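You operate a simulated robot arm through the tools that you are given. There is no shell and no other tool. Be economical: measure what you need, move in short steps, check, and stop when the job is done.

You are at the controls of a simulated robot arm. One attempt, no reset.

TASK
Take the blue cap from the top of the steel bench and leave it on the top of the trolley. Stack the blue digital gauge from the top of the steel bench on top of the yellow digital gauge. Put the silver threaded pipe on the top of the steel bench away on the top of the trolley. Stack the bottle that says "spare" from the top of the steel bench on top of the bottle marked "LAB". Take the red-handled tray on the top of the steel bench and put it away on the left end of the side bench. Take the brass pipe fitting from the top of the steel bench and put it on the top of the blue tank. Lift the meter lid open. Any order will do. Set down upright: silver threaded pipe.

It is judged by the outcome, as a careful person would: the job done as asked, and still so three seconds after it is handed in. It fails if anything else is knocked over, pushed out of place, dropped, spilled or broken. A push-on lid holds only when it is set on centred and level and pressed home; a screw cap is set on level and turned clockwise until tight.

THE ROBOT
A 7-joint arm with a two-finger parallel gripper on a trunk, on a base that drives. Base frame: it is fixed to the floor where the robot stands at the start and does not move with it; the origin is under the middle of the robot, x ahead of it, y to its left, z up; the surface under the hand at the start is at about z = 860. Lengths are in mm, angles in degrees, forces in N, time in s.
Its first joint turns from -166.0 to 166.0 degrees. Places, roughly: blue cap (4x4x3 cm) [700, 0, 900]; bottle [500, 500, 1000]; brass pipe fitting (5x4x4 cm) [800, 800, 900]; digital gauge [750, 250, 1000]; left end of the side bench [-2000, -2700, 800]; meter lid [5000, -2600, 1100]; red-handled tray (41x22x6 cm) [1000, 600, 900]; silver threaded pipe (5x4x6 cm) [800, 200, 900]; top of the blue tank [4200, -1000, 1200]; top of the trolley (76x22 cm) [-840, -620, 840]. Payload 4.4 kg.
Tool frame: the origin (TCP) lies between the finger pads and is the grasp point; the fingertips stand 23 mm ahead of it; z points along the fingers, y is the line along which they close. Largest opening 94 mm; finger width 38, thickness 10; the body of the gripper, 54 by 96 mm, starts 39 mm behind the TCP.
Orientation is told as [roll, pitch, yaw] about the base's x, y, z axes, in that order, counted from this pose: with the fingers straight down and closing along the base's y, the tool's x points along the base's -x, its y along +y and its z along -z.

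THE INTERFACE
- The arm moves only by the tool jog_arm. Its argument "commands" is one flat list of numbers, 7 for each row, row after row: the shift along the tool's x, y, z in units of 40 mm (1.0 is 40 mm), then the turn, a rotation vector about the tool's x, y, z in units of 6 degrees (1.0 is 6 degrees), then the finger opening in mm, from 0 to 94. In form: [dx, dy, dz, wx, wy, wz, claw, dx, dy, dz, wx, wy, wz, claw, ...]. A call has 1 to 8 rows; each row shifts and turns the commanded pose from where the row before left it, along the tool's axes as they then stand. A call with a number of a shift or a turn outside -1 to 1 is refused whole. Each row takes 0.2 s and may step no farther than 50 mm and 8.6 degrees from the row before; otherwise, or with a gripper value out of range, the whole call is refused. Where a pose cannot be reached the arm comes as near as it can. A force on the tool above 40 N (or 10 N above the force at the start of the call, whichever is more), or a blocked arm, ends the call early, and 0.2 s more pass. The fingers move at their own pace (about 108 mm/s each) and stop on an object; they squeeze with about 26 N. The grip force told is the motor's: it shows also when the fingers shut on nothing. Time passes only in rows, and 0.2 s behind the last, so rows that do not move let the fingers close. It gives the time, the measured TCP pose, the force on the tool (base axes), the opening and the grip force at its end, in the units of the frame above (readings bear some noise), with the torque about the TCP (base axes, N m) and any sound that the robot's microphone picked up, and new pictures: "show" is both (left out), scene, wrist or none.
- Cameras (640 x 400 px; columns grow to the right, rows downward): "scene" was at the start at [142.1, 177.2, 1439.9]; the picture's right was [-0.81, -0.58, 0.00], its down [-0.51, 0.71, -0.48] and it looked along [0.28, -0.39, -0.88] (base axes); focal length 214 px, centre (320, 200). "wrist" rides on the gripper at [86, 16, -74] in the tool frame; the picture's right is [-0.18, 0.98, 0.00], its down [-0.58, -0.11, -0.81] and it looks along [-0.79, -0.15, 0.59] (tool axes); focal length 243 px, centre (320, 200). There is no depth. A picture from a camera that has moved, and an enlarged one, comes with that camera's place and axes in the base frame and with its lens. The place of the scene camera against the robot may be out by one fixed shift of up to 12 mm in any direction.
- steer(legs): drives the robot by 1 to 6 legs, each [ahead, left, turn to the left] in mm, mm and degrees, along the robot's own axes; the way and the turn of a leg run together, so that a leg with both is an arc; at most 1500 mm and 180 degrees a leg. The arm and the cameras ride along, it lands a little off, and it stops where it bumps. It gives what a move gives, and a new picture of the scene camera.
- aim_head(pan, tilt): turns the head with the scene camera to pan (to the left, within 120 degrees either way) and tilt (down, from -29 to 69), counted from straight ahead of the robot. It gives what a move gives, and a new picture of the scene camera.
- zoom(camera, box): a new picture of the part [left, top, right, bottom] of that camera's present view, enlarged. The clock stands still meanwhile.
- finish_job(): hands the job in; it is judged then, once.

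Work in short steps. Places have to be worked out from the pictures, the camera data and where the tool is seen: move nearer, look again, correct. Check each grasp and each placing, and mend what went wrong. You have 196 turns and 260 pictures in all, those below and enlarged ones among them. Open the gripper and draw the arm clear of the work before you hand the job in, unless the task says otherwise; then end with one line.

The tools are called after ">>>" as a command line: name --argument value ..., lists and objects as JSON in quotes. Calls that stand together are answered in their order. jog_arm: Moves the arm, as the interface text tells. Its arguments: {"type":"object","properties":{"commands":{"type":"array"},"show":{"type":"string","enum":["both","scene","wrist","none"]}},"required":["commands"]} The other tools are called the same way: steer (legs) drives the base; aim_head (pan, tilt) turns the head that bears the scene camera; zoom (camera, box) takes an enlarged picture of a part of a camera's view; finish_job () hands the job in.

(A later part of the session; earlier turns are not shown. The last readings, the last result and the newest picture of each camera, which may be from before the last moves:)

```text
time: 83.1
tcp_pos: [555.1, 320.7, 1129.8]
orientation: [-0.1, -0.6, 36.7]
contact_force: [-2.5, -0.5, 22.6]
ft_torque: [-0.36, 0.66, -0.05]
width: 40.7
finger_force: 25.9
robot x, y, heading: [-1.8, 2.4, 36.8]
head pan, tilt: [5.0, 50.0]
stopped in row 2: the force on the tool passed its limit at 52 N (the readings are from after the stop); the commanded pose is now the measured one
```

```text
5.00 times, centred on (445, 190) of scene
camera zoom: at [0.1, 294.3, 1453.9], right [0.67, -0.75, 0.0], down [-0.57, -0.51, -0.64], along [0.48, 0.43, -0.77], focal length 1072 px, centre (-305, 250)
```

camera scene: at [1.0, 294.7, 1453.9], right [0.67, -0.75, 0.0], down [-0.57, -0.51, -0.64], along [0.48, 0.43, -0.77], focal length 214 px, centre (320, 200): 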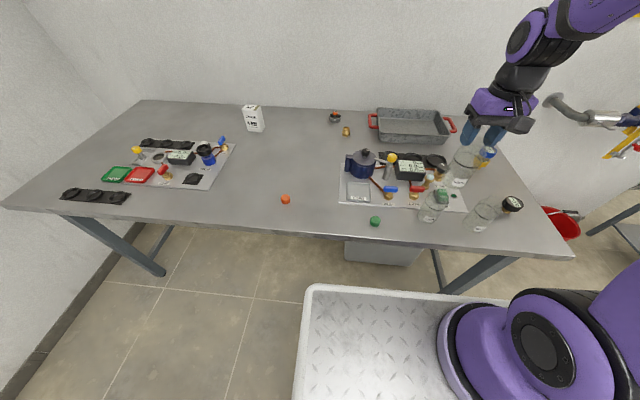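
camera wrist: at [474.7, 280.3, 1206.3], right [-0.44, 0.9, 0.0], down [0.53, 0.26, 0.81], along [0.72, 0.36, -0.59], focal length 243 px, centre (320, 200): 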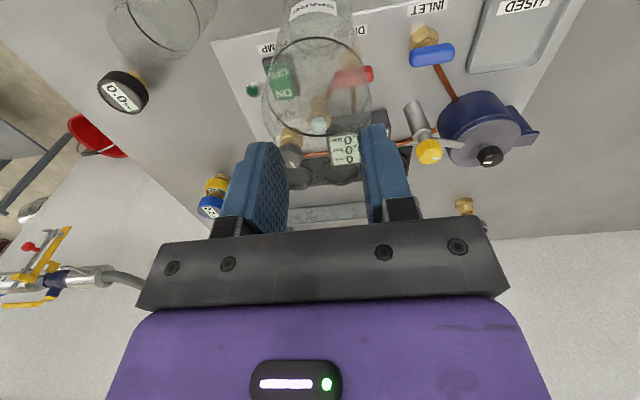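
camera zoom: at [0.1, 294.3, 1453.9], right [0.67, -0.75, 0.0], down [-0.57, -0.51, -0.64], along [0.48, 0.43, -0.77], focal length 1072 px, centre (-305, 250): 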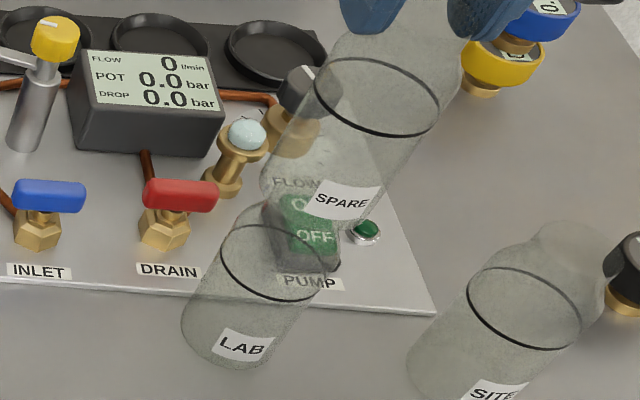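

Contact at TCP≈1129 (bottle had slipped a little lower in the grip). Alignment by rings is within ~2 mm; relieve pressure and restore level, then touch gently.

>>> jog_arm --commands '[0, 0, -0.08, 0, 0.083, 0, 0, 0, 0, 0, 0, 0, 0, 0]' --show "none"

>>> zoom --camera "scene" --box '[420, 150, 470, 230]'

```text
time: 83.7
tcp_pos: [555.4, 319.1, 1131.4]
orientation: [0.0, 0.2, 36.8]
contact_force: [0.4, 0.5, -0.6]
ft_torque: [-0.02, -0.01, 0.01]
width: 40.8
finger_force: 26.1
robot x, y, heading: [0.2, 2.3, 36.9]
head pan, tilt: [5.0, 50.0]
```

```text
5.00 times, centred on (445, 190) of scene
camera zoom: at [1.0, 294.7, 1453.8], right [0.67, -0.75, 0.0], down [-0.57, -0.51, -0.64], along [0.48, 0.43, -0.77], focal length 1072 px, centre (-305, 250)
```

zoom: 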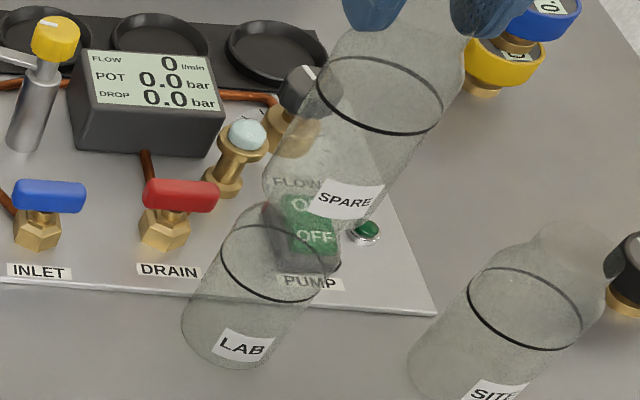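

>>> jog_arm --commands '[0, 0, 0.025, 0, 0, 0, 0, 0, 0, 0.02, 0, 0, 0, 0, 0, 0, 0, 0, 0, 0, 0]' --show "none"

```text
time: 84.5
tcp_pos: [555.8, 320.2, 1130.4]
orientation: [0.1, 0.0, 36.8]
contact_force: [-0.2, -0.2, 3.7]
ft_torque: [-0.02, -0.01, -0.03]
width: 40.1
finger_force: 25.6
robot x, y, heading: [1.9, -1.1, 36.9]
head pan, tilt: [5.0, 50.0]
```

Light contact with near-zero torque: centred. Press 1 mm more to seat.

>>> jog_arm --commands '[0, 0, 0.03, 0, 0, 0, 0, 0, 0, 0, 0, 0, 0, 0]' --show "none"

```text
time: 85.1
tcp_pos: [556.1, 319.5, 1129.2]
orientation: [0.0, -0.1, 36.9]
contact_force: [-0.8, -0.1, 20.5]
ft_torque: [0.01, 0.11, 0.04]
width: 40.8
finger_force: 26.1
robot x, y, heading: [-0.5, 1.0, 36.9]
head pan, tilt: [5.0, 50.0]
```

Seated with little torque. Ease off, release, and rise straight up.

>>> jog_arm --commands '[0, 0, -0.025, 0, 0, 0, 0, 0, 0, 0, 0, 0, 0, 44, 0, 0, 0, 0, 0, 0, 60, 0, 0, 0, 0, 0, 0, 94, 0, 0, -0.3, 0, 0, 0, 94, 0, 0, -0.7, 0, 0, 0, 94, 0, 0, -1, 0, 0, 0, 94]'

>>> zoom --camera "scene" --box '[410, 130, 480, 230]'

```text
time: 86.7
tcp_pos: [557.2, 320.8, 1208.0]
orientation: [0.0, 0.2, 36.7]
contact_force: [0.3, -0.1, -0.3]
ft_torque: [0.0, 0.02, 0.02]
width: 94.1
finger_force: 0.0
robot x, y, heading: [2.8, -0.6, 36.7]
head pan, tilt: [5.0, 50.0]
camera scene: at [1.3, 294.9, 1453.8], right [0.67, -0.75, 0.0], down [-0.57, -0.51, -0.64], along [0.48, 0.43, -0.77], focal length 214 px, centre (320, 200)
camera wrist: at [478.6, 282.3, 1282.9], right [-0.44, 0.9, 0.0], down [0.53, 0.26, 0.81], along [0.72, 0.36, -0.59], focal length 243 px, centre (320, 200)
```

scene: 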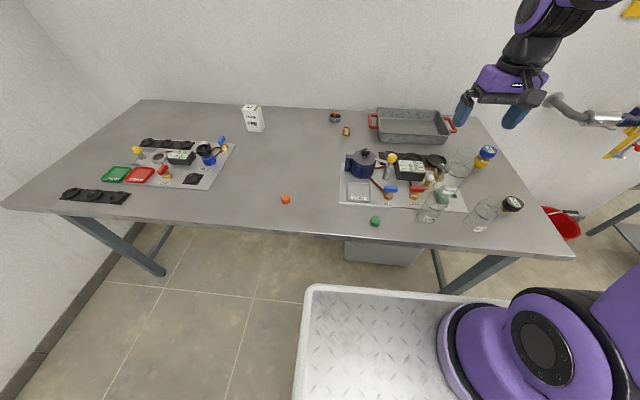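
wrist: 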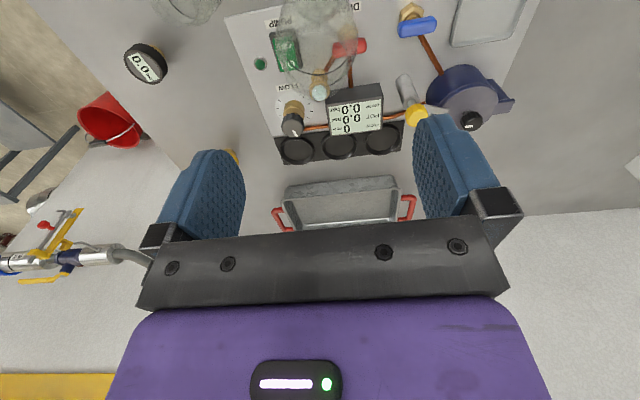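

```text
4.00 times, centred on (445, 180) of scene
camera zoom: at [1.3, 294.9, 1453.8], right [0.67, -0.75, 0.0], down [-0.57, -0.51, -0.64], along [0.48, 0.43, -0.77], focal length 858 px, centre (-180, 280)
```

zoom: 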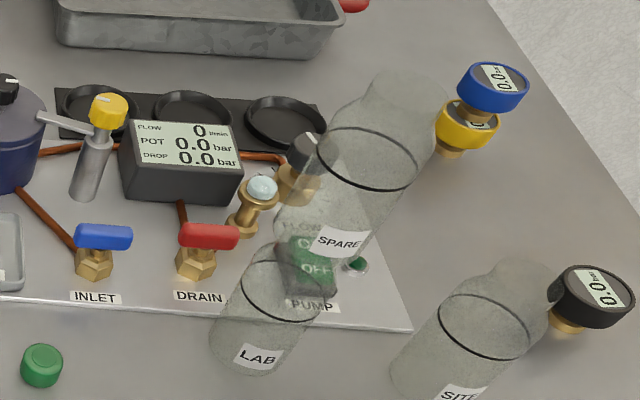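

Bottles are stacked. For the tray I need to be nearer: drive 130 mm ahead (≈85 mm clearance to the bench) and look at the tray.

>>> steer --legs '[[130, 0, 0]]'

>>> aim_head --pan -10 --tilt 42

>>> zoom --camera "scene" --box '[250, 90, 430, 210]'

```text
time: 88.0
tcp_pos: [662.2, 399.6, 1208.4]
orientation: [0.0, 0.1, 36.8]
contact_force: [0.3, -0.4, 0.0]
ft_torque: [-0.03, 0.02, 0.04]
width: 93.9
finger_force: 0.1
robot x, y, heading: [105.5, 74.9, 36.9]
head pan, tilt: [5.0, 50.0]
camera scene: at [105.6, 372.8, 1453.9], right [0.67, -0.75, 0.0], down [-0.57, -0.51, -0.64], along [0.48, 0.43, -0.77], focal length 214 px, centre (320, 200)
```

scene: 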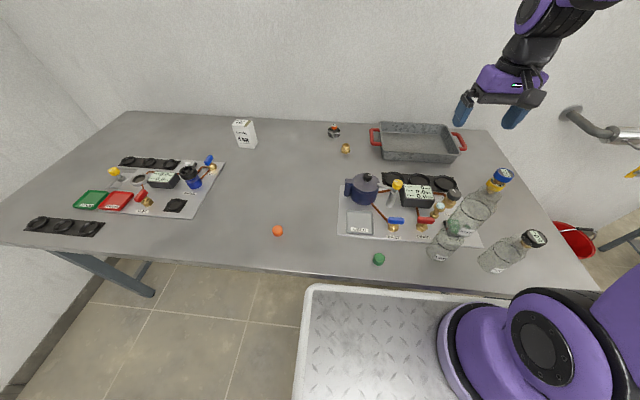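

```text
time: 88.8
tcp_pos: [661.2, 399.5, 1208.3]
orientation: [0.0, 0.1, 36.9]
contact_force: [0.3, -0.5, 0.8]
ft_torque: [0.0, -0.02, -0.03]
width: 94.0
finger_force: 0.1
robot x, y, heading: [103.5, 76.4, 37.0]
head pan, tilt: [-10.0, 42.0]
camera scene: at [122.8, 359.2, 1465.1], right [0.45, -0.89, 0.0], down [-0.6, -0.3, -0.74], along [0.66, 0.33, -0.67], focal length 214 px, centre (320, 200)
```

scene: 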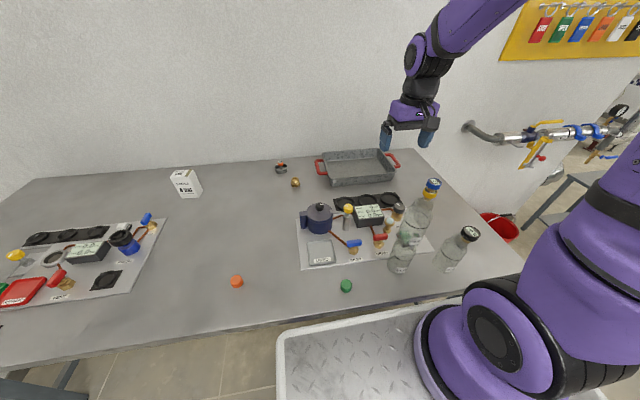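

```text
3.33 times, centred on (340, 150) of scene
camera zoom: at [122.8, 359.2, 1465.1], right [0.45, -0.89, 0.0], down [-0.6, -0.3, -0.74], along [0.66, 0.33, -0.67], focal length 715 px, centre (253, 367)
```

zoom: 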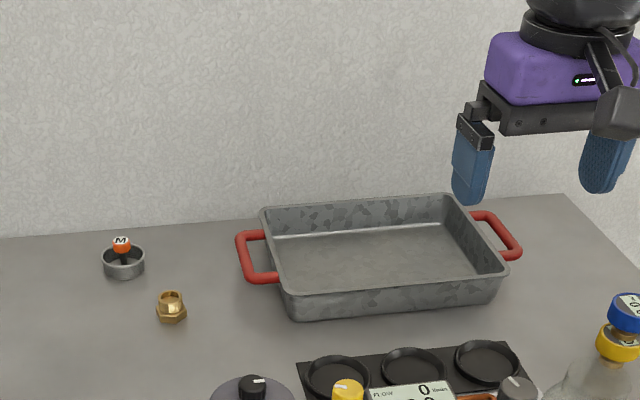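

Rim middle of the near long wall ≈(895,542,~917), tray normal ≈35°. I'll pinch that wall at its middle: go above it, turning the tool ~−92° so the fingers straddle the wall.

>>> jog_arm --commands '[-0.97, -0.095, 0, 0, 0, 0, 70, -0.97, -0.095, 0, 0, 0, 0, 70, -0.97, -0.095, 0, 0, 0, 0, 70, -0.97, -0.095, 0, 0, 0, 0, 70, -0.97, -0.095, 0, 0, 0, 0, 70, -0.97, -0.095, 0, 0, 0, 0, 70, -0.97, -0.095, 0, 0, 0, 0, 70]' --show "none"

>>> jog_arm --commands '[0, 0, 0.2, 0, 0, 1, 70, 0, 0, 0.2, 0, 0, 1, 70, 0, 0, 0.2, 0, 0, 1, 70, 0, 0, 0.2, 0, 0, 1, 70, 0, 0, 0.2, 0, 0, 1, 70, 0, 0, 0.2, 0, 0, 1, 70, 0, 0, 0.2, 0, 0, 1, 70, 0, 0, 0.2, 0, 0, 1, 70]' --show "none"

>>> jog_arm --commands '[0, 0, 0.3, 0, 0, 1, 70, 0, 0, 0.3, 0, 0, 1, 70, 0, 0, 0.3, 0, 0, 1, 70, 0, 0, 0.3, 0, 0, 1, 70, 0, 0, 0.3, 0, 0, 1, 70, 0, 0, 0.3, 0, 0, 1, 70, 0, 0, 0.3, 0, 0, 1, 70, 0, 0, 0.3, 0, 0, 0.28, 70]'

```text
time: 90.3
tcp_pos: [896.1, 542.5, 1211.2]
orientation: [-0.1, 0.0, 36.7]
contact_force: [-0.6, 0.0, 1.7]
ft_torque: [0.01, -0.05, -0.01]
width: 70.4
finger_force: 0.2
robot x, y, heading: [104.2, 78.5, 37.0]
head pan, tilt: [-10.0, 42.0]
```

```text
time: 92.2
tcp_pos: [894.2, 540.8, 1142.5]
orientation: [0.0, 0.2, -11.3]
contact_force: [0.1, 0.4, 0.0]
ft_torque: [0.02, -0.01, -0.01]
width: 70.0
finger_force: 0.0
robot x, y, heading: [105.0, 83.8, 36.7]
head pan, tilt: [-10.0, 42.0]
```

```text
time: 94.0
tcp_pos: [895.7, 540.3, 1049.5]
orientation: [-0.1, -0.1, -55.0]
contact_force: [-0.4, 0.1, -0.3]
ft_torque: [-0.03, 0.0, 0.0]
width: 70.1
finger_force: 0.0
robot x, y, heading: [103.2, 77.6, 36.6]
head pan, tilt: [-10.0, 42.0]
camera scene: at [122.8, 359.1, 1465.1], right [0.45, -0.89, 0.0], down [-0.6, -0.3, -0.74], along [0.66, 0.33, -0.67], focal length 214 px, centre (320, 200)
camera wrist: at [858.9, 620.7, 1122.5], right [0.91, 0.41, 0.0], down [0.24, -0.54, 0.81], along [0.33, -0.73, -0.59], focal length 243 px, centre (320, 200)
```

scene: 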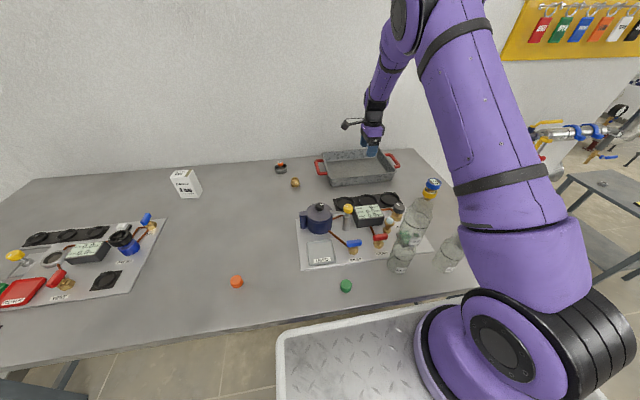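
wrist: 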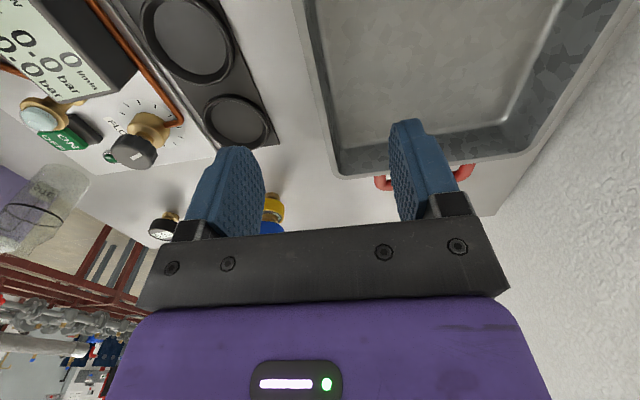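

Tool is aligned with the wall and the rim runs midway between the fingers. Descend so the fingers straddle the wall.

>>> jog_arm --commands '[0, -0.03, 0.8, 0, 0, 0, 70, 0, 0, 0.8, 0, 0, 0, 70, 0, 0, 0.8, 0, 0, 0, 70, 0, 0, 0.8, 0, 0, 0, 70, 0, 0, 0.5, 0, 0, 0, 70, 0, 0, 0, 0, 0, 0, 70]'

>>> zoom --camera "scene" --box '[300, 100, 440, 220]'

```text
time: 95.3
tcp_pos: [894.2, 538.9, 900.6]
orientation: [-0.2, 0.0, -54.9]
contact_force: [-1.0, -0.6, 0.2]
ft_torque: [0.03, 0.0, -0.01]
width: 70.0
finger_force: 0.2
robot x, y, heading: [104.1, 77.9, 36.8]
head pan, tilt: [-10.0, 42.0]
camera scene: at [122.8, 359.2, 1465.1], right [0.45, -0.89, 0.0], down [-0.6, -0.3, -0.74], along [0.66, 0.33, -0.67], focal length 214 px, centre (320, 200)
camera wrist: at [858.5, 618.8, 974.0], right [0.91, 0.41, 0.0], down [0.25, -0.54, 0.81], along [0.33, -0.73, -0.59], focal length 243 px, centre (320, 200)
```

scene: 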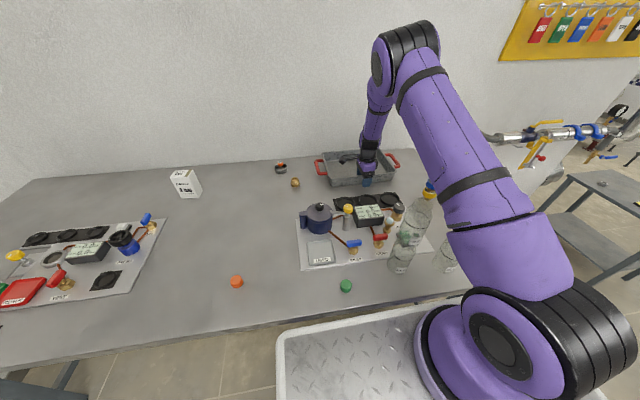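
wrist: 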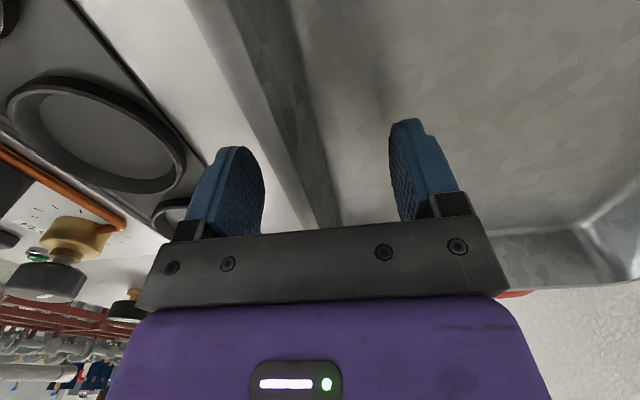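

```text
3.33 times, centred on (370, 160) of scene
camera zoom: at [122.8, 359.2, 1465.1], right [0.45, -0.89, 0.0], down [-0.6, -0.3, -0.74], along [0.66, 0.33, -0.67], focal length 715 px, centre (153, 333)
```

zoom: 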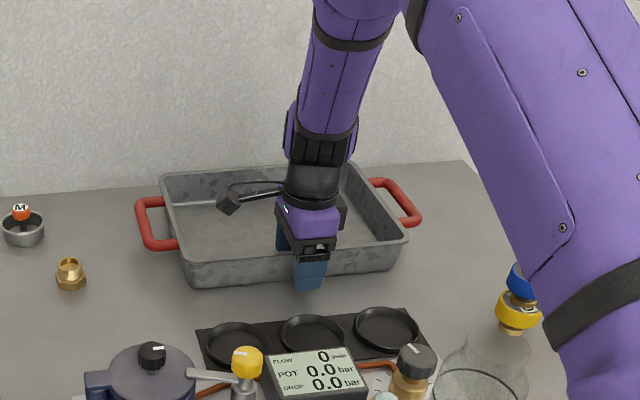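

The wall is between the fingers. Tilt 5° to match the wall slope, lower 6 mm, and close.

>>> jog_arm --commands '[0, 0, 0.1, -0.8, 0, 0, 70, 0, 0, 0.05, 0, 0, 0, 70, 0, 0, 0, 0, 0, 0, 0, 0, 0, 0, 0, 0, 0, 0, 0, 0, 0, 0, 0, 0, 0, 0, 0, 0, 0, 0, 0, 0]'

>>> zoom --camera "scene" --box '[300, 100, 440, 220]'

```text
time: 96.8
tcp_pos: [893.8, 539.1, 893.1]
orientation: [4.7, 0.1, -54.9]
contact_force: [0.8, 0.7, -0.2]
ft_torque: [-0.89, 0.04, 0.26]
width: 2.7
finger_force: 25.5
robot x, y, heading: [105.6, 77.7, 36.8]
head pan, tilt: [-10.0, 42.0]
camera scene: at [123.0, 359.4, 1465.1], right [0.45, -0.89, 0.0], down [-0.6, -0.3, -0.74], along [0.66, 0.33, -0.67], focal length 214 px, centre (320, 200)
camera wrist: at [853.2, 615.7, 969.3], right [0.91, 0.41, 0.08], down [0.19, -0.58, 0.79], along [0.37, -0.71, -0.6], focal length 243 px, centre (320, 200)
```

scene: 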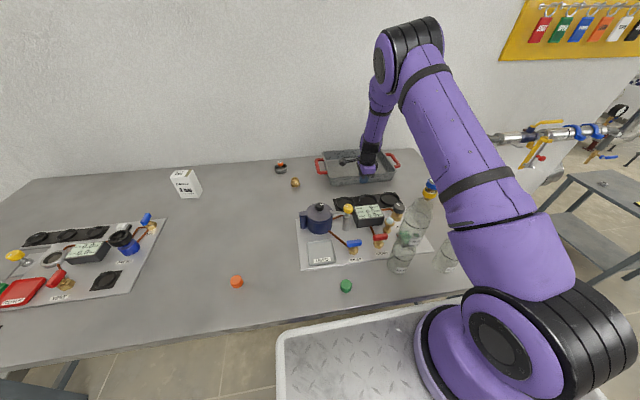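
wrist: 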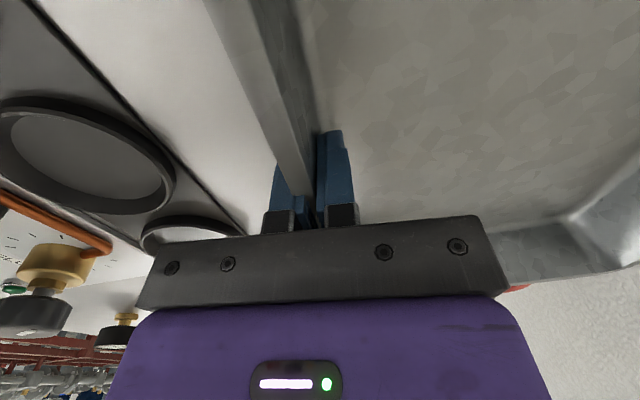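

```text
3.33 times, centred on (370, 160) of scene
camera zoom: at [123.0, 359.4, 1465.1], right [0.45, -0.89, 0.0], down [-0.6, -0.3, -0.74], along [0.66, 0.33, -0.67], focal length 715 px, centre (153, 333)
```

zoom: 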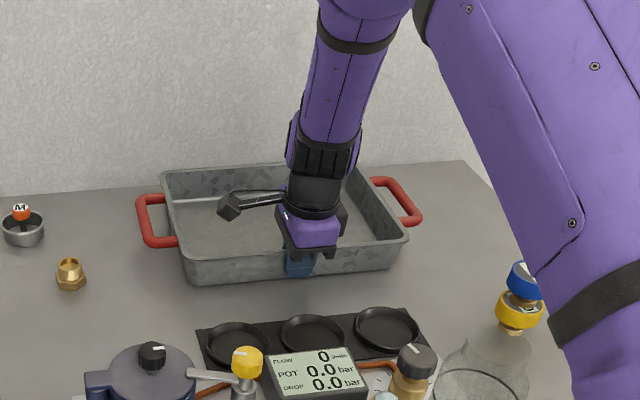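

Wall pinched (2.7 mm). Lift 20 mm slowly to test.

>>> jog_arm --commands '[0, 0, -0.1, 0, 0, 0, 0, 0, 0, -0.1, 0, 0, 0, 0, 0, 0, -0.15, 0, 0, 0, 0, 0, 0, -0.2, 0, 0, 0, 0, 0, 0, -0.2, 0, 0, 0, 0, 0, 0, 0, 0, 0, 0, 0]'

>>> zoom --camera "scene" --box '[300, 100, 440, 220]'

```text
time: 98.2
tcp_pos: [892.2, 539.1, 923.8]
orientation: [4.7, 0.0, -54.9]
contact_force: [0.5, 0.4, -6.1]
ft_torque: [-0.38, 0.51, -0.03]
width: 3.2
finger_force: 26.3
robot x, y, heading: [103.9, 77.2, 37.0]
head pan, tilt: [-10.0, 42.0]
camera scene: at [123.1, 359.4, 1465.0], right [0.45, -0.89, 0.0], down [-0.6, -0.3, -0.74], along [0.66, 0.33, -0.67], focal length 214 px, centre (320, 200)
camera wrist: at [850.6, 615.7, 999.1], right [0.91, 0.41, 0.08], down [0.19, -0.58, 0.79], along [0.37, -0.71, -0.6], focal length 243 px, centre (320, 200)
```

scene: 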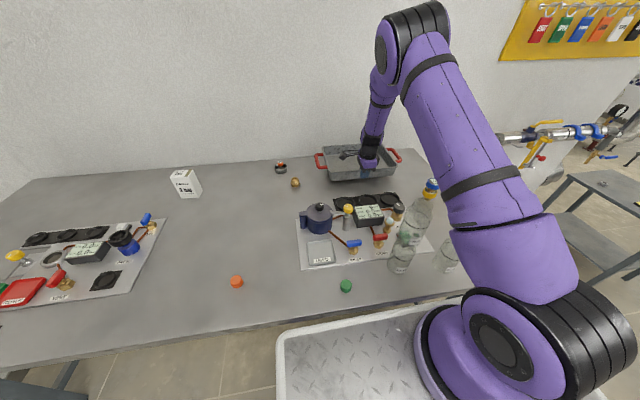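
wrist: 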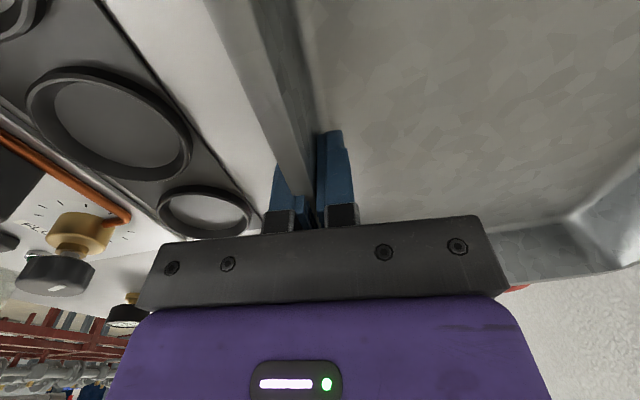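

```text
3.33 times, centred on (370, 160) of scene
camera zoom: at [123.1, 359.4, 1465.0], right [0.45, -0.89, 0.0], down [-0.6, -0.3, -0.74], along [0.66, 0.33, -0.67], focal length 715 px, centre (153, 333)
```

zoom: 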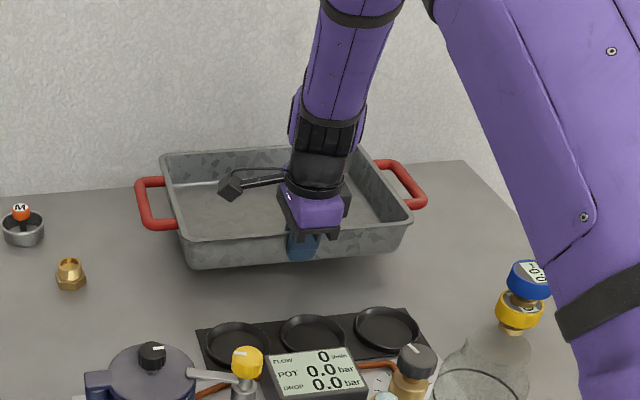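

Tray lifted level with ~6 N load. Raise high above all items.

>>> jog_arm --commands '[0, 0, -0.4, 0, 0, 0, 0, 0, 0, -0.7, 0, 0, 0, 0, 0, 0, -0.9, 0, 0, 0, 0, 0, 0, -1, 0, 0, 0, 0, 0, 0, -1, 0, 0, 0, 0, 0, 0, -1, 0, 0, 0, 0, 0, 0, -1, 0, 0, 0, 0, 0, 0, -0.8, 0, 0, 0, 0]'

```text
time: 100.0
tcp_pos: [873.8, 524.1, 1196.0]
orientation: [4.8, 0.0, -54.9]
contact_force: [-0.7, 0.8, -6.3]
ft_torque: [-0.41, 0.57, 0.0]
width: 2.9
finger_force: 26.1
robot x, y, heading: [103.5, 76.9, 37.0]
head pan, tilt: [-10.0, 42.0]
camera scene: at [123.4, 359.6, 1465.0], right [0.45, -0.89, 0.0], down [-0.6, -0.3, -0.74], along [0.66, 0.33, -0.67], focal length 214 px, centre (320, 200)
camera wrist: at [832.3, 601.1, 1271.1], right [0.91, 0.41, 0.08], down [0.19, -0.58, 0.79], along [0.37, -0.71, -0.6], focal length 243 px, centre (320, 200)
```

scene: 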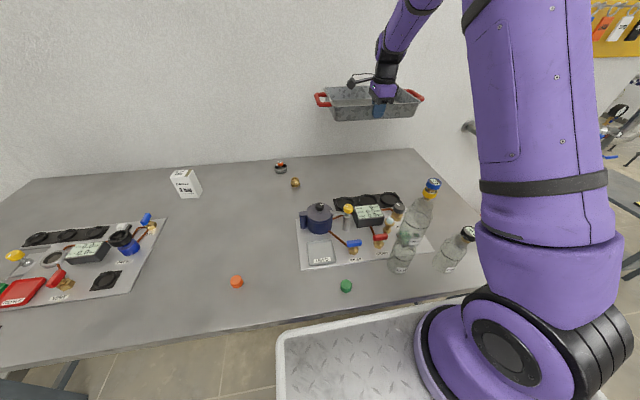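
wrist: 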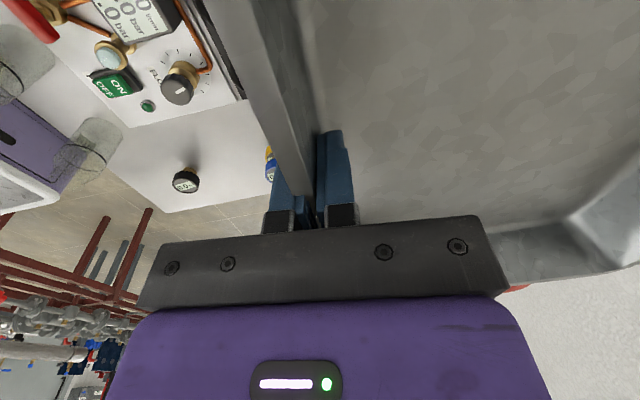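

Next, retract the arm toward the robot (tray over the bench items with clearance), raising a bit more.

>>> jog_arm --commands '[0, 0, -0.8, 0, 0, 0, 0, 0, -0.5, -0.4, 0, 0, 0, 0, 0, -0.9, 0, 0, 0, 0, 0, 0, -0.95, 0, 0, 0, 0, 0, 0, -0.95, 0, 0, 0, 0, 0, 0, -0.95, 0, 0, 0, 0, 0, 0, -0.95, 0, 0, 0, 0, 0, 0, -0.9, 0, 0, 0, 0, 0]'

```text
time: 101.8
tcp_pos: [668.9, 384.9, 1221.5]
orientation: [4.8, 0.1, -54.9]
contact_force: [0.4, 1.0, -7.5]
ft_torque: [-0.41, 0.53, -0.02]
width: 3.0
finger_force: 26.2
robot x, y, heading: [102.1, 78.0, 36.5]
head pan, tilt: [-10.0, 42.0]
camera scene: at [123.5, 359.8, 1465.0], right [0.45, -0.89, 0.0], down [-0.6, -0.3, -0.74], along [0.66, 0.33, -0.67], focal length 214 px, centre (320, 200)
camera wrist: at [628.5, 460.7, 1296.2], right [0.91, 0.41, 0.08], down [0.19, -0.58, 0.79], along [0.37, -0.71, -0.6], focal length 243 px, centre (320, 200)
```

scene: 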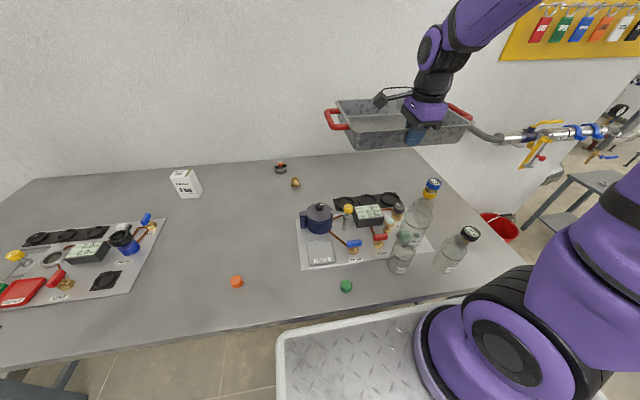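
wrist: 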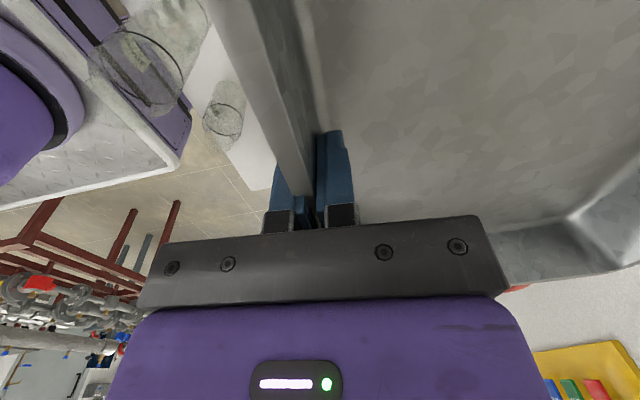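

Back away from the bench and turn right 180° to face the trolley/side-bench direction.

>>> steer --legs '[[-130, 0, 0], [0, 0, -180]]'

>>> aim_head --pan 0 --tilt 25

```text
time: 110.4
tcp_pos: [-567.4, -306.1, 1221.1]
orientation: [4.8, 0.0, 125.0]
contact_force: [-0.3, -0.2, -5.4]
ft_torque: [0.34, -0.5, 0.01]
width: 2.8
finger_force: 26.2
robot x, y, heading: [-0.9, -2.7, -143.3]
head pan, tilt: [-10.0, 42.0]
camera scene: at [-12.0, -291.6, 1465.1], right [-0.45, 0.89, 0.0], down [0.6, 0.3, -0.74], along [-0.66, -0.33, -0.67], focal length 214 px, centre (320, 200)
```

scene: 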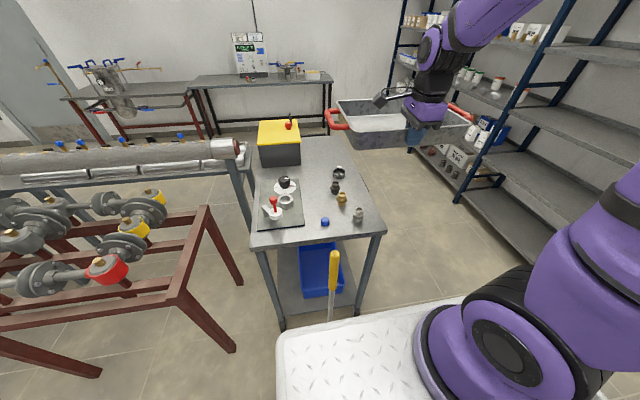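

```text
time: 111.2
tcp_pos: [-566.8, -305.8, 1221.5]
orientation: [4.8, -0.1, 125.0]
contact_force: [0.6, -0.1, -5.7]
ft_torque: [0.39, -0.53, 0.01]
width: 2.8
finger_force: 25.9
robot x, y, heading: [-2.0, -2.4, -143.3]
head pan, tilt: [0.0, 25.0]
camera scene: at [-11.2, -309.0, 1491.3], right [-0.6, 0.8, 0.0], down [0.34, 0.25, -0.91], along [-0.73, -0.54, -0.42], focal length 214 px, centre (320, 200)
```

scene: 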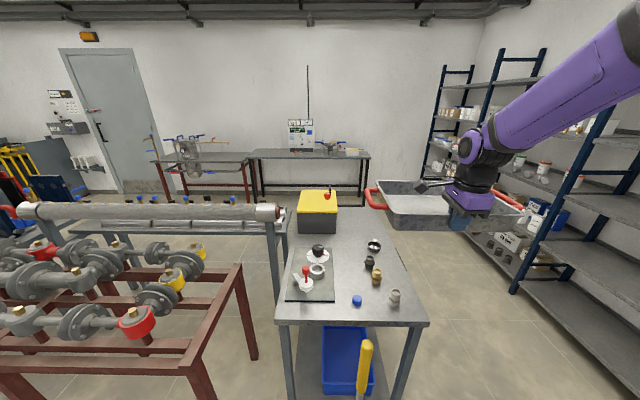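

The side bench is by the far wall left of the shelves. Zoom to see it.

>>> zoom --camera "scene" --box '[230, 110, 390, 210]'

```text
4.00 times, centred on (310, 160) of scene
camera zoom: at [-11.2, -309.0, 1491.3], right [-0.6, 0.8, 0.0], down [0.34, 0.25, -0.91], along [-0.73, -0.54, -0.42], focal length 858 px, centre (360, 360)
```

zoom: 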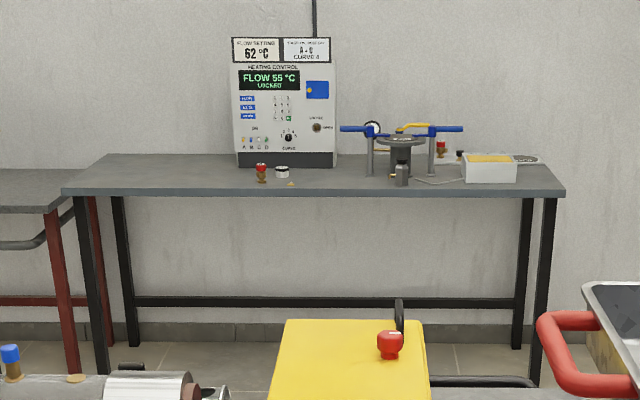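

Side bench front edge is ≈3010 mm ahead, its free left end centred ≈970 mm to my left. Route: strafe right past the trolley, drive ahead along the corridor, then strafe left behind it.

>>> steer --legs '[[0, -640, 0], [1400, 0, 0]]'

>>> aim_head --pan 40 --tilt 35

```text
time: 121.4
tcp_pos: [-2073.0, -622.2, 1221.8]
orientation: [4.7, 0.0, 125.2]
contact_force: [0.0, -0.3, -5.8]
ft_torque: [0.38, -0.53, -0.05]
width: 2.9
finger_force: 26.1
robot x, y, heading: [-1507.4, -312.3, -142.9]
head pan, tilt: [0.0, 25.0]
camera scene: at [-1517.1, -623.1, 1491.3], right [-0.6, 0.8, 0.0], down [0.34, 0.25, -0.91], along [-0.72, -0.54, -0.42], focal length 214 px, centre (320, 200)
```

scene: 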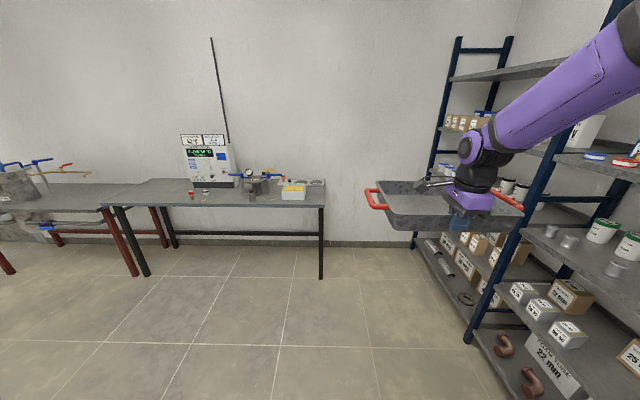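

```text
time: 122.5
tcp_pos: [-2072.8, -623.0, 1222.4]
orientation: [4.7, 0.0, 125.2]
contact_force: [0.2, -0.2, -5.2]
ft_torque: [0.38, -0.49, 0.01]
width: 2.9
finger_force: 26.4
robot x, y, heading: [-1510.0, -312.5, -143.1]
head pan, tilt: [40.0, 35.0]
camera scene: at [-1463.4, -653.5, 1475.6], right [-0.97, 0.23, 0.0], down [0.13, 0.56, -0.82], along [-0.19, -0.8, -0.57], focal length 214 px, centre (320, 200)
```

scene: 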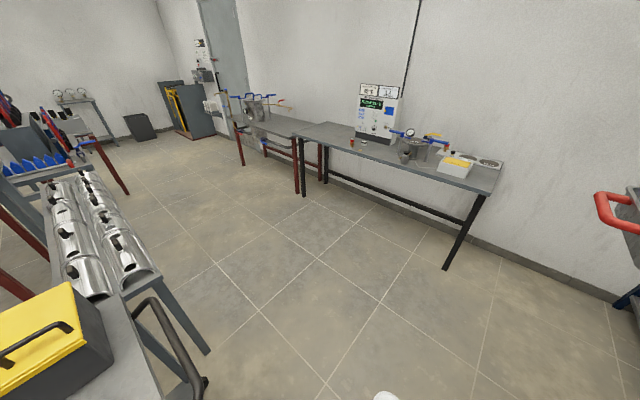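

Floor is clear. Side bench left-front corner ≈(-1730,-2830), top z≈797. Drive ahead 950 then strafe left 1730.

>>> steer --legs '[[950, 0, 0], [0, 865, 0], [0, 865, 0]]'

>>> aim_head --pan -5 --tilt 42

```text
time: 135.7
tcp_pos: [-1793.6, -2570.4, 1221.4]
orientation: [4.7, 0.0, 124.5]
contact_force: [0.1, 0.7, -5.7]
ft_torque: [0.38, -0.51, -0.01]
width: 3.0
finger_force: 26.0
robot x, y, heading: [-1223.2, -2270.2, -143.9]
head pan, tilt: [40.0, 35.0]
camera scene: at [-1184.9, -2610.6, 1475.6], right [-0.97, 0.24, 0.0], down [0.14, 0.56, -0.82], along [-0.2, -0.8, -0.57], focal length 214 px, centre (320, 200)
```

scene: 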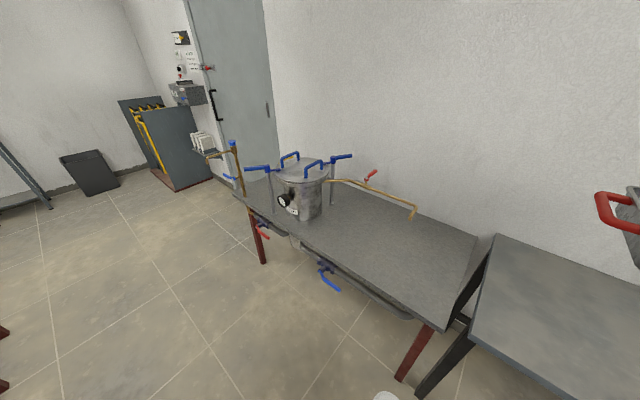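

```text
time: 136.9
tcp_pos: [-1794.6, -2570.2, 1222.3]
orientation: [4.7, 0.0, 124.4]
contact_force: [0.2, -0.2, -6.5]
ft_torque: [0.35, -0.54, 0.0]
width: 2.9
finger_force: 25.7
robot x, y, heading: [-1217.6, -2273.3, -143.8]
head pan, tilt: [-5.0, 42.0]
camera scene: at [-1235.3, -2568.4, 1465.1], right [-0.52, 0.86, 0.0], down [0.57, 0.35, -0.74], along [-0.64, -0.38, -0.67], focal length 214 px, centre (320, 200)
```

scene: 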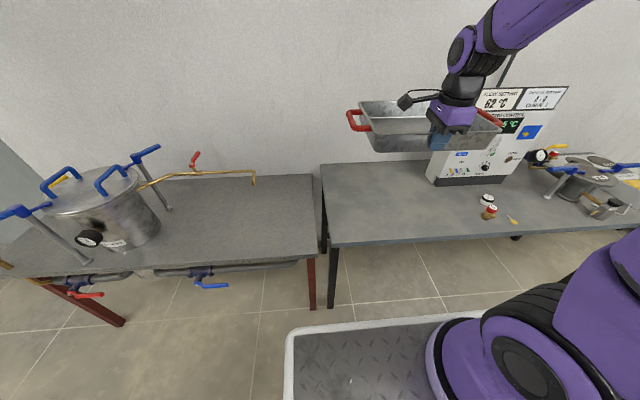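

TCP is ≈100 mm inside my right, bench front edge ≈670 ahead, left corner at +147 left. Place the near wall ≈90 mm inside the front edge, shift 50 mm right; begin descent.

>>> jog_arm --commands '[-0.16, 0.28, 0.9, 0, 0, 0, 0, -0.16, 0.28, 0.9, 0, 0, 0, 0, -0.16, 0.28, 0.9, 0, 0, 0, 0, -0.16, 0.28, 0.9, 0, 0, 0, 0, -0.16, 0.28, 0.9, 0, 0, 0, 0, -0.16, 0.28, 0.9, 0, 0, 0, 0, -0.16, 0.28, 0.9, 0, 0, 0, 0, -0.16, 0.28, 0.9, 0, 0, 0, 0]'

```text
time: 138.7
tcp_pos: [-1914.0, -2592.6, 940.2]
orientation: [4.8, 0.0, 124.5]
contact_force: [0.3, -0.3, -4.6]
ft_torque: [0.32, -0.45, 0.02]
width: 2.9
finger_force: 26.0
robot x, y, heading: [-1231.4, -2271.1, -144.1]
head pan, tilt: [-5.0, 42.0]
camera scene: at [-1234.7, -2568.0, 1465.1], right [-0.52, 0.86, 0.0], down [0.57, 0.35, -0.74], along [-0.64, -0.38, -0.67], focal length 214 px, centre (320, 200)
camera wrist: at [-1873.1, -2669.9, 1015.9], right [-0.91, -0.4, 0.08], down [-0.18, 0.58, 0.79], along [-0.37, 0.71, -0.6], focal length 243 px, centre (320, 200)
```

scene: 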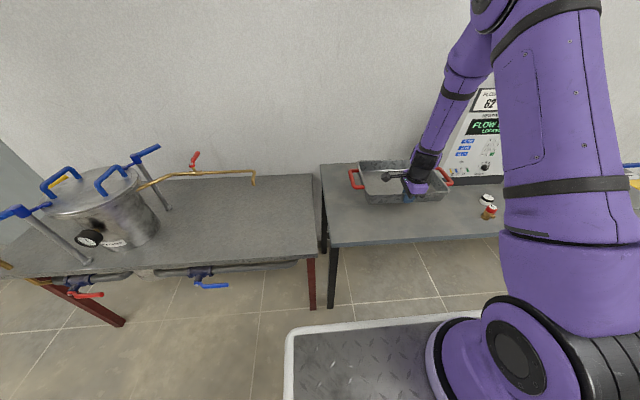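
wrist: 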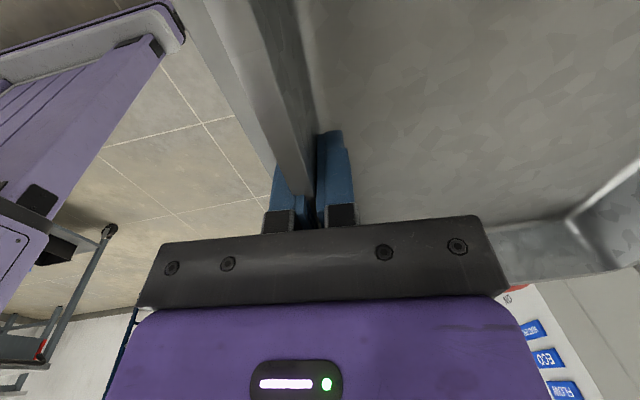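

Tray is over the free left end. Lower to ~845, then gently to contact.

>>> jog_arm --commands '[0, -0.05, 0.7, 0, 0, 0, 0, 0, -0.05, 0.7, 0, 0, 0, 0, 0, -0.03, 0.5, 0, 0, 0, 0, 0, 0, 0.3, 0, 0, 0, 0, 0, 0, 0.15, 0, 0, 0, 0, 0, 0, 0, 0, 0, 0, 0]'

>>> zoom --camera "scene" --box '[310, 130, 520, 260]'

```text
time: 140.1
tcp_pos: [-1918.2, -2593.6, 847.3]
orientation: [4.7, 0.0, 124.4]
contact_force: [0.1, 0.1, -6.3]
ft_torque: [0.39, -0.52, -0.02]
width: 2.7
finger_force: 25.9
robot x, y, heading: [-1223.7, -2272.7, -144.0]
head pan, tilt: [-5.0, 42.0]
camera scene: at [-1235.4, -2568.3, 1465.1], right [-0.52, 0.86, 0.0], down [0.57, 0.35, -0.74], along [-0.64, -0.38, -0.67], focal length 214 px, centre (320, 200)
camera wrist: at [-1877.4, -2671.0, 922.4], right [-0.91, -0.4, 0.08], down [-0.18, 0.58, 0.79], along [-0.37, 0.71, -0.6], focal length 243 px, centre (320, 200)
```

scene: 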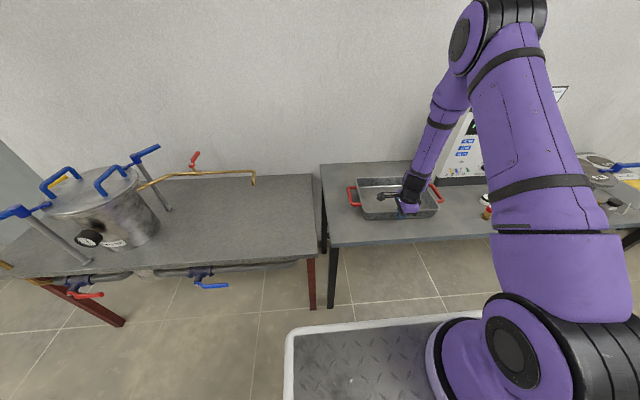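
wrist: 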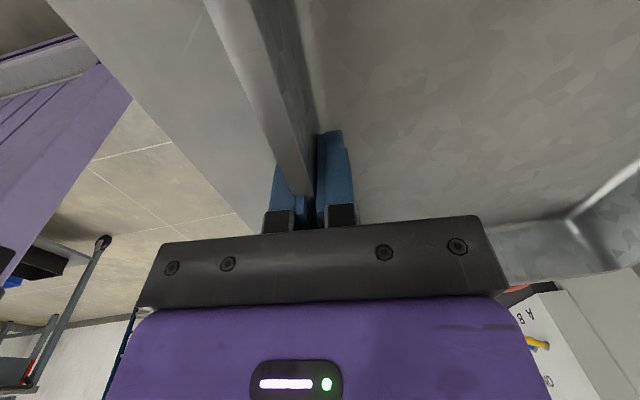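

```text
3.05 times, centred on (415, 195) of scene
camera zoom: at [-1235.4, -2568.3, 1465.1], right [-0.52, 0.86, 0.0], down [0.57, 0.35, -0.74], along [-0.64, -0.38, -0.67], focal length 654 px, centre (30, 215)
```

zoom: 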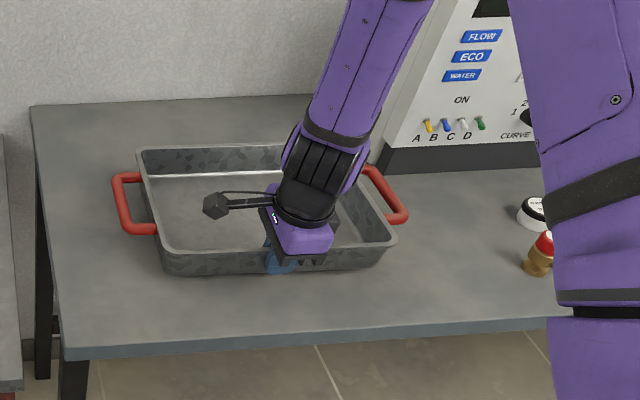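

Still hanging free (force −6). Lower in small steps to touch.

>>> jog_arm --commands '[0, 0, 0.15, 0, 0, 0, 0, 0, 0, 0.1, 0, 0, 0, 0, 0, 0, 0.08, 0, 0, 0, 0, 0, 0, 0.05, 0, 0, 0, 0]' --show "none"

```text
time: 141.1
tcp_pos: [-1918.3, -2594.0, 833.8]
orientation: [4.9, 0.0, 124.4]
contact_force: [3.8, 1.9, 14.4]
ft_torque: [0.18, -0.77, -0.05]
width: 2.7
finger_force: 26.1
robot x, y, heading: [-1224.2, -2274.8, -144.0]
head pan, tilt: [-5.0, 42.0]
```

Tray rests on the bench. Open the fingers and rise clear.

>>> jog_arm --commands '[0, 0, -0.02, 0, 0, 0, 20, 0, 0, 0, 0, 0, 0, 50, 0, 0, 0, 0, 0, 0, 60, 0, 0, -0.5, 0, 0, 0, 60, 0, 0, -0.8, 0, 0, 0, 60, 0, 0, -1, 0, 0, 0, 60, 0, 0, -1, 0, 0, 0, 60, 0, 0, -1, 0, 0, 0, 60]'

>>> zoom --camera "scene" --box '[310, 130, 520, 260]'

```text
time: 142.9
tcp_pos: [-1909.2, -2586.4, 1004.4]
orientation: [4.6, 0.1, 124.3]
contact_force: [-0.9, 0.0, -1.5]
ft_torque: [0.02, 0.0, -0.02]
width: 59.8
finger_force: 0.0
robot x, y, heading: [-1222.7, -2272.6, -143.9]
head pan, tilt: [-5.0, 42.0]
camera scene: at [-1235.8, -2568.5, 1465.0], right [-0.52, 0.86, 0.0], down [0.57, 0.35, -0.74], along [-0.64, -0.38, -0.67], focal length 214 px, centre (320, 200)
camera wrist: at [-1868.5, -2663.3, 1079.2], right [-0.91, -0.4, 0.08], down [-0.19, 0.58, 0.79], along [-0.37, 0.71, -0.6], focal length 243 px, centre (320, 200)
```

scene: 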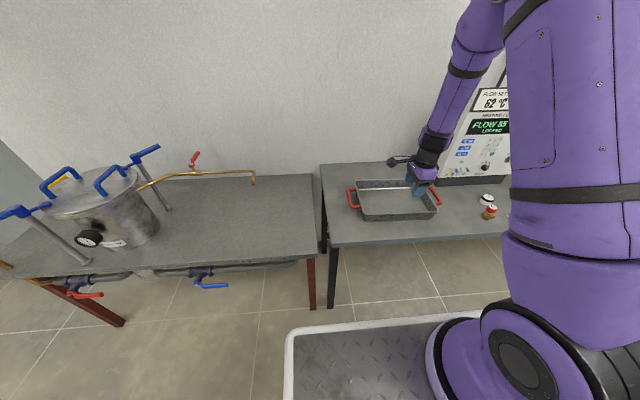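
wrist: 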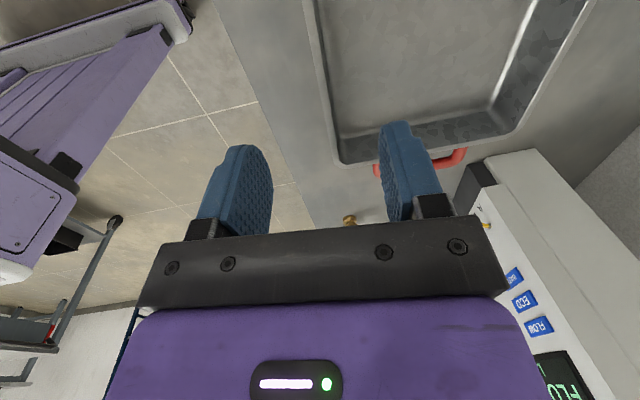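

```text
3.05 times, centred on (415, 195) of scene
camera zoom: at [-1235.8, -2568.5, 1465.0], right [-0.52, 0.86, 0.0], down [0.57, 0.35, -0.74], along [-0.64, -0.38, -0.67], focal length 654 px, centre (30, 215)
```

zoom: 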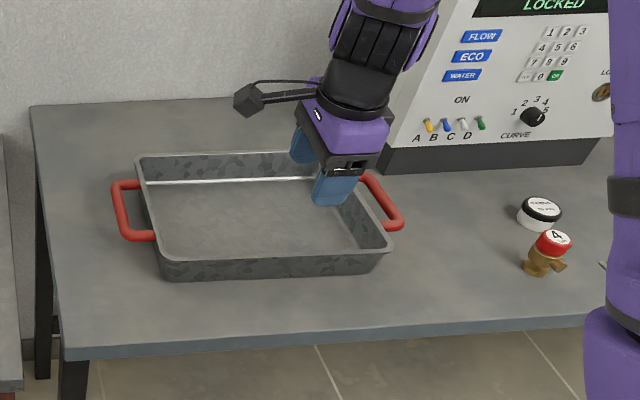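

Tray is placed properly. Raise, retract and turn the tool back to its normal yaw.

>>> jog_arm --commands '[0, -0.6, -0.7, 0.8, 0, 0, 60, 0, -0.6, -0.8, 0, 0, 0, 60, 0, -0.6, -0.8, 0, 0, -1, 60, 0, -0.4, -0.8, 0, 0, -1, 60, 0, 0, -0.8, 0, 0, -1, 60, 0, 0, -0.8, 0, 0, -1, 60, 0, 0, 0, 0, 0, -1, 60, 0, 0, 0, 0, 0, -1, 60]' --show "none"

>>> jog_arm --commands '[0, 0, 0, 0, 0, -1.0, 94, 0, 0, 0, 0, 0, -1, 94, 0, 0, 0, 0, 0, -1, 94, 0, 0, 0, 0, 0, -1, 94, 0, 0, 0, 0, 0, -1, 94, 0, 0, 0, 0, 0, -1, 94, 0, 0, 0, 0, 0, -1, 94, 0, 0, 0, 0, 0, -1, 94]' --show "none"

>>> steer --legs '[[0, -872, 0], [0, -872, 0], [-1175, -6, 0], [-1170, -6, 0], [0, 640, 0], [0, 0, 180]]'

```text
time: 144.7
tcp_pos: [-1834.5, -2532.7, 1190.9]
orientation: [0.0, 0.2, 160.4]
contact_force: [-1.1, 0.1, 0.5]
ft_torque: [0.0, 0.01, 0.02]
width: 60.1
finger_force: 0.0
robot x, y, heading: [-1224.6, -2272.3, -143.8]
head pan, tilt: [-5.0, 42.0]
```

```text
time: 146.5
tcp_pos: [-1833.4, -2534.9, 1190.0]
orientation: [0.0, 0.0, -151.4]
contact_force: [0.2, 0.0, -0.2]
ft_torque: [0.0, -0.01, 0.03]
width: 93.8
finger_force: 0.0
robot x, y, heading: [-1224.1, -2272.0, -143.8]
head pan, tilt: [-5.0, 42.0]
```

```text
time: 176.6
tcp_pos: [616.6, 243.3, 1190.1]
orientation: [0.0, 0.2, 25.4]
contact_force: [0.6, 1.0, -0.9]
ft_torque: [-0.01, 0.02, 0.0]
width: 94.1
finger_force: 0.1
robot x, y, heading: [-3.0, 15.3, 32.9]
head pan, tilt: [-5.0, 42.0]
camera scene: at [26.5, 299.8, 1465.1], right [0.47, -0.88, 0.0], down [-0.59, -0.31, -0.74], along [0.66, 0.35, -0.67], focal length 214 px, centre (320, 200)
```

scene: 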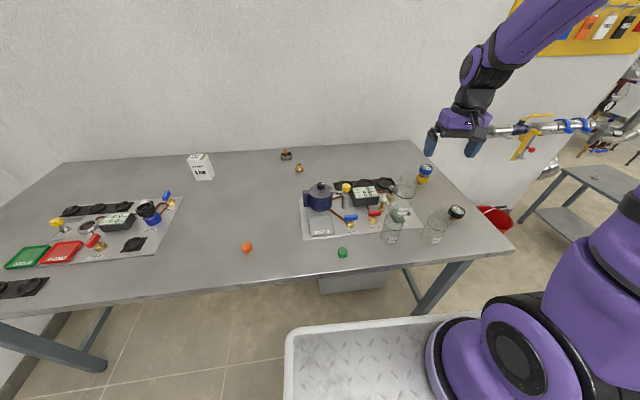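

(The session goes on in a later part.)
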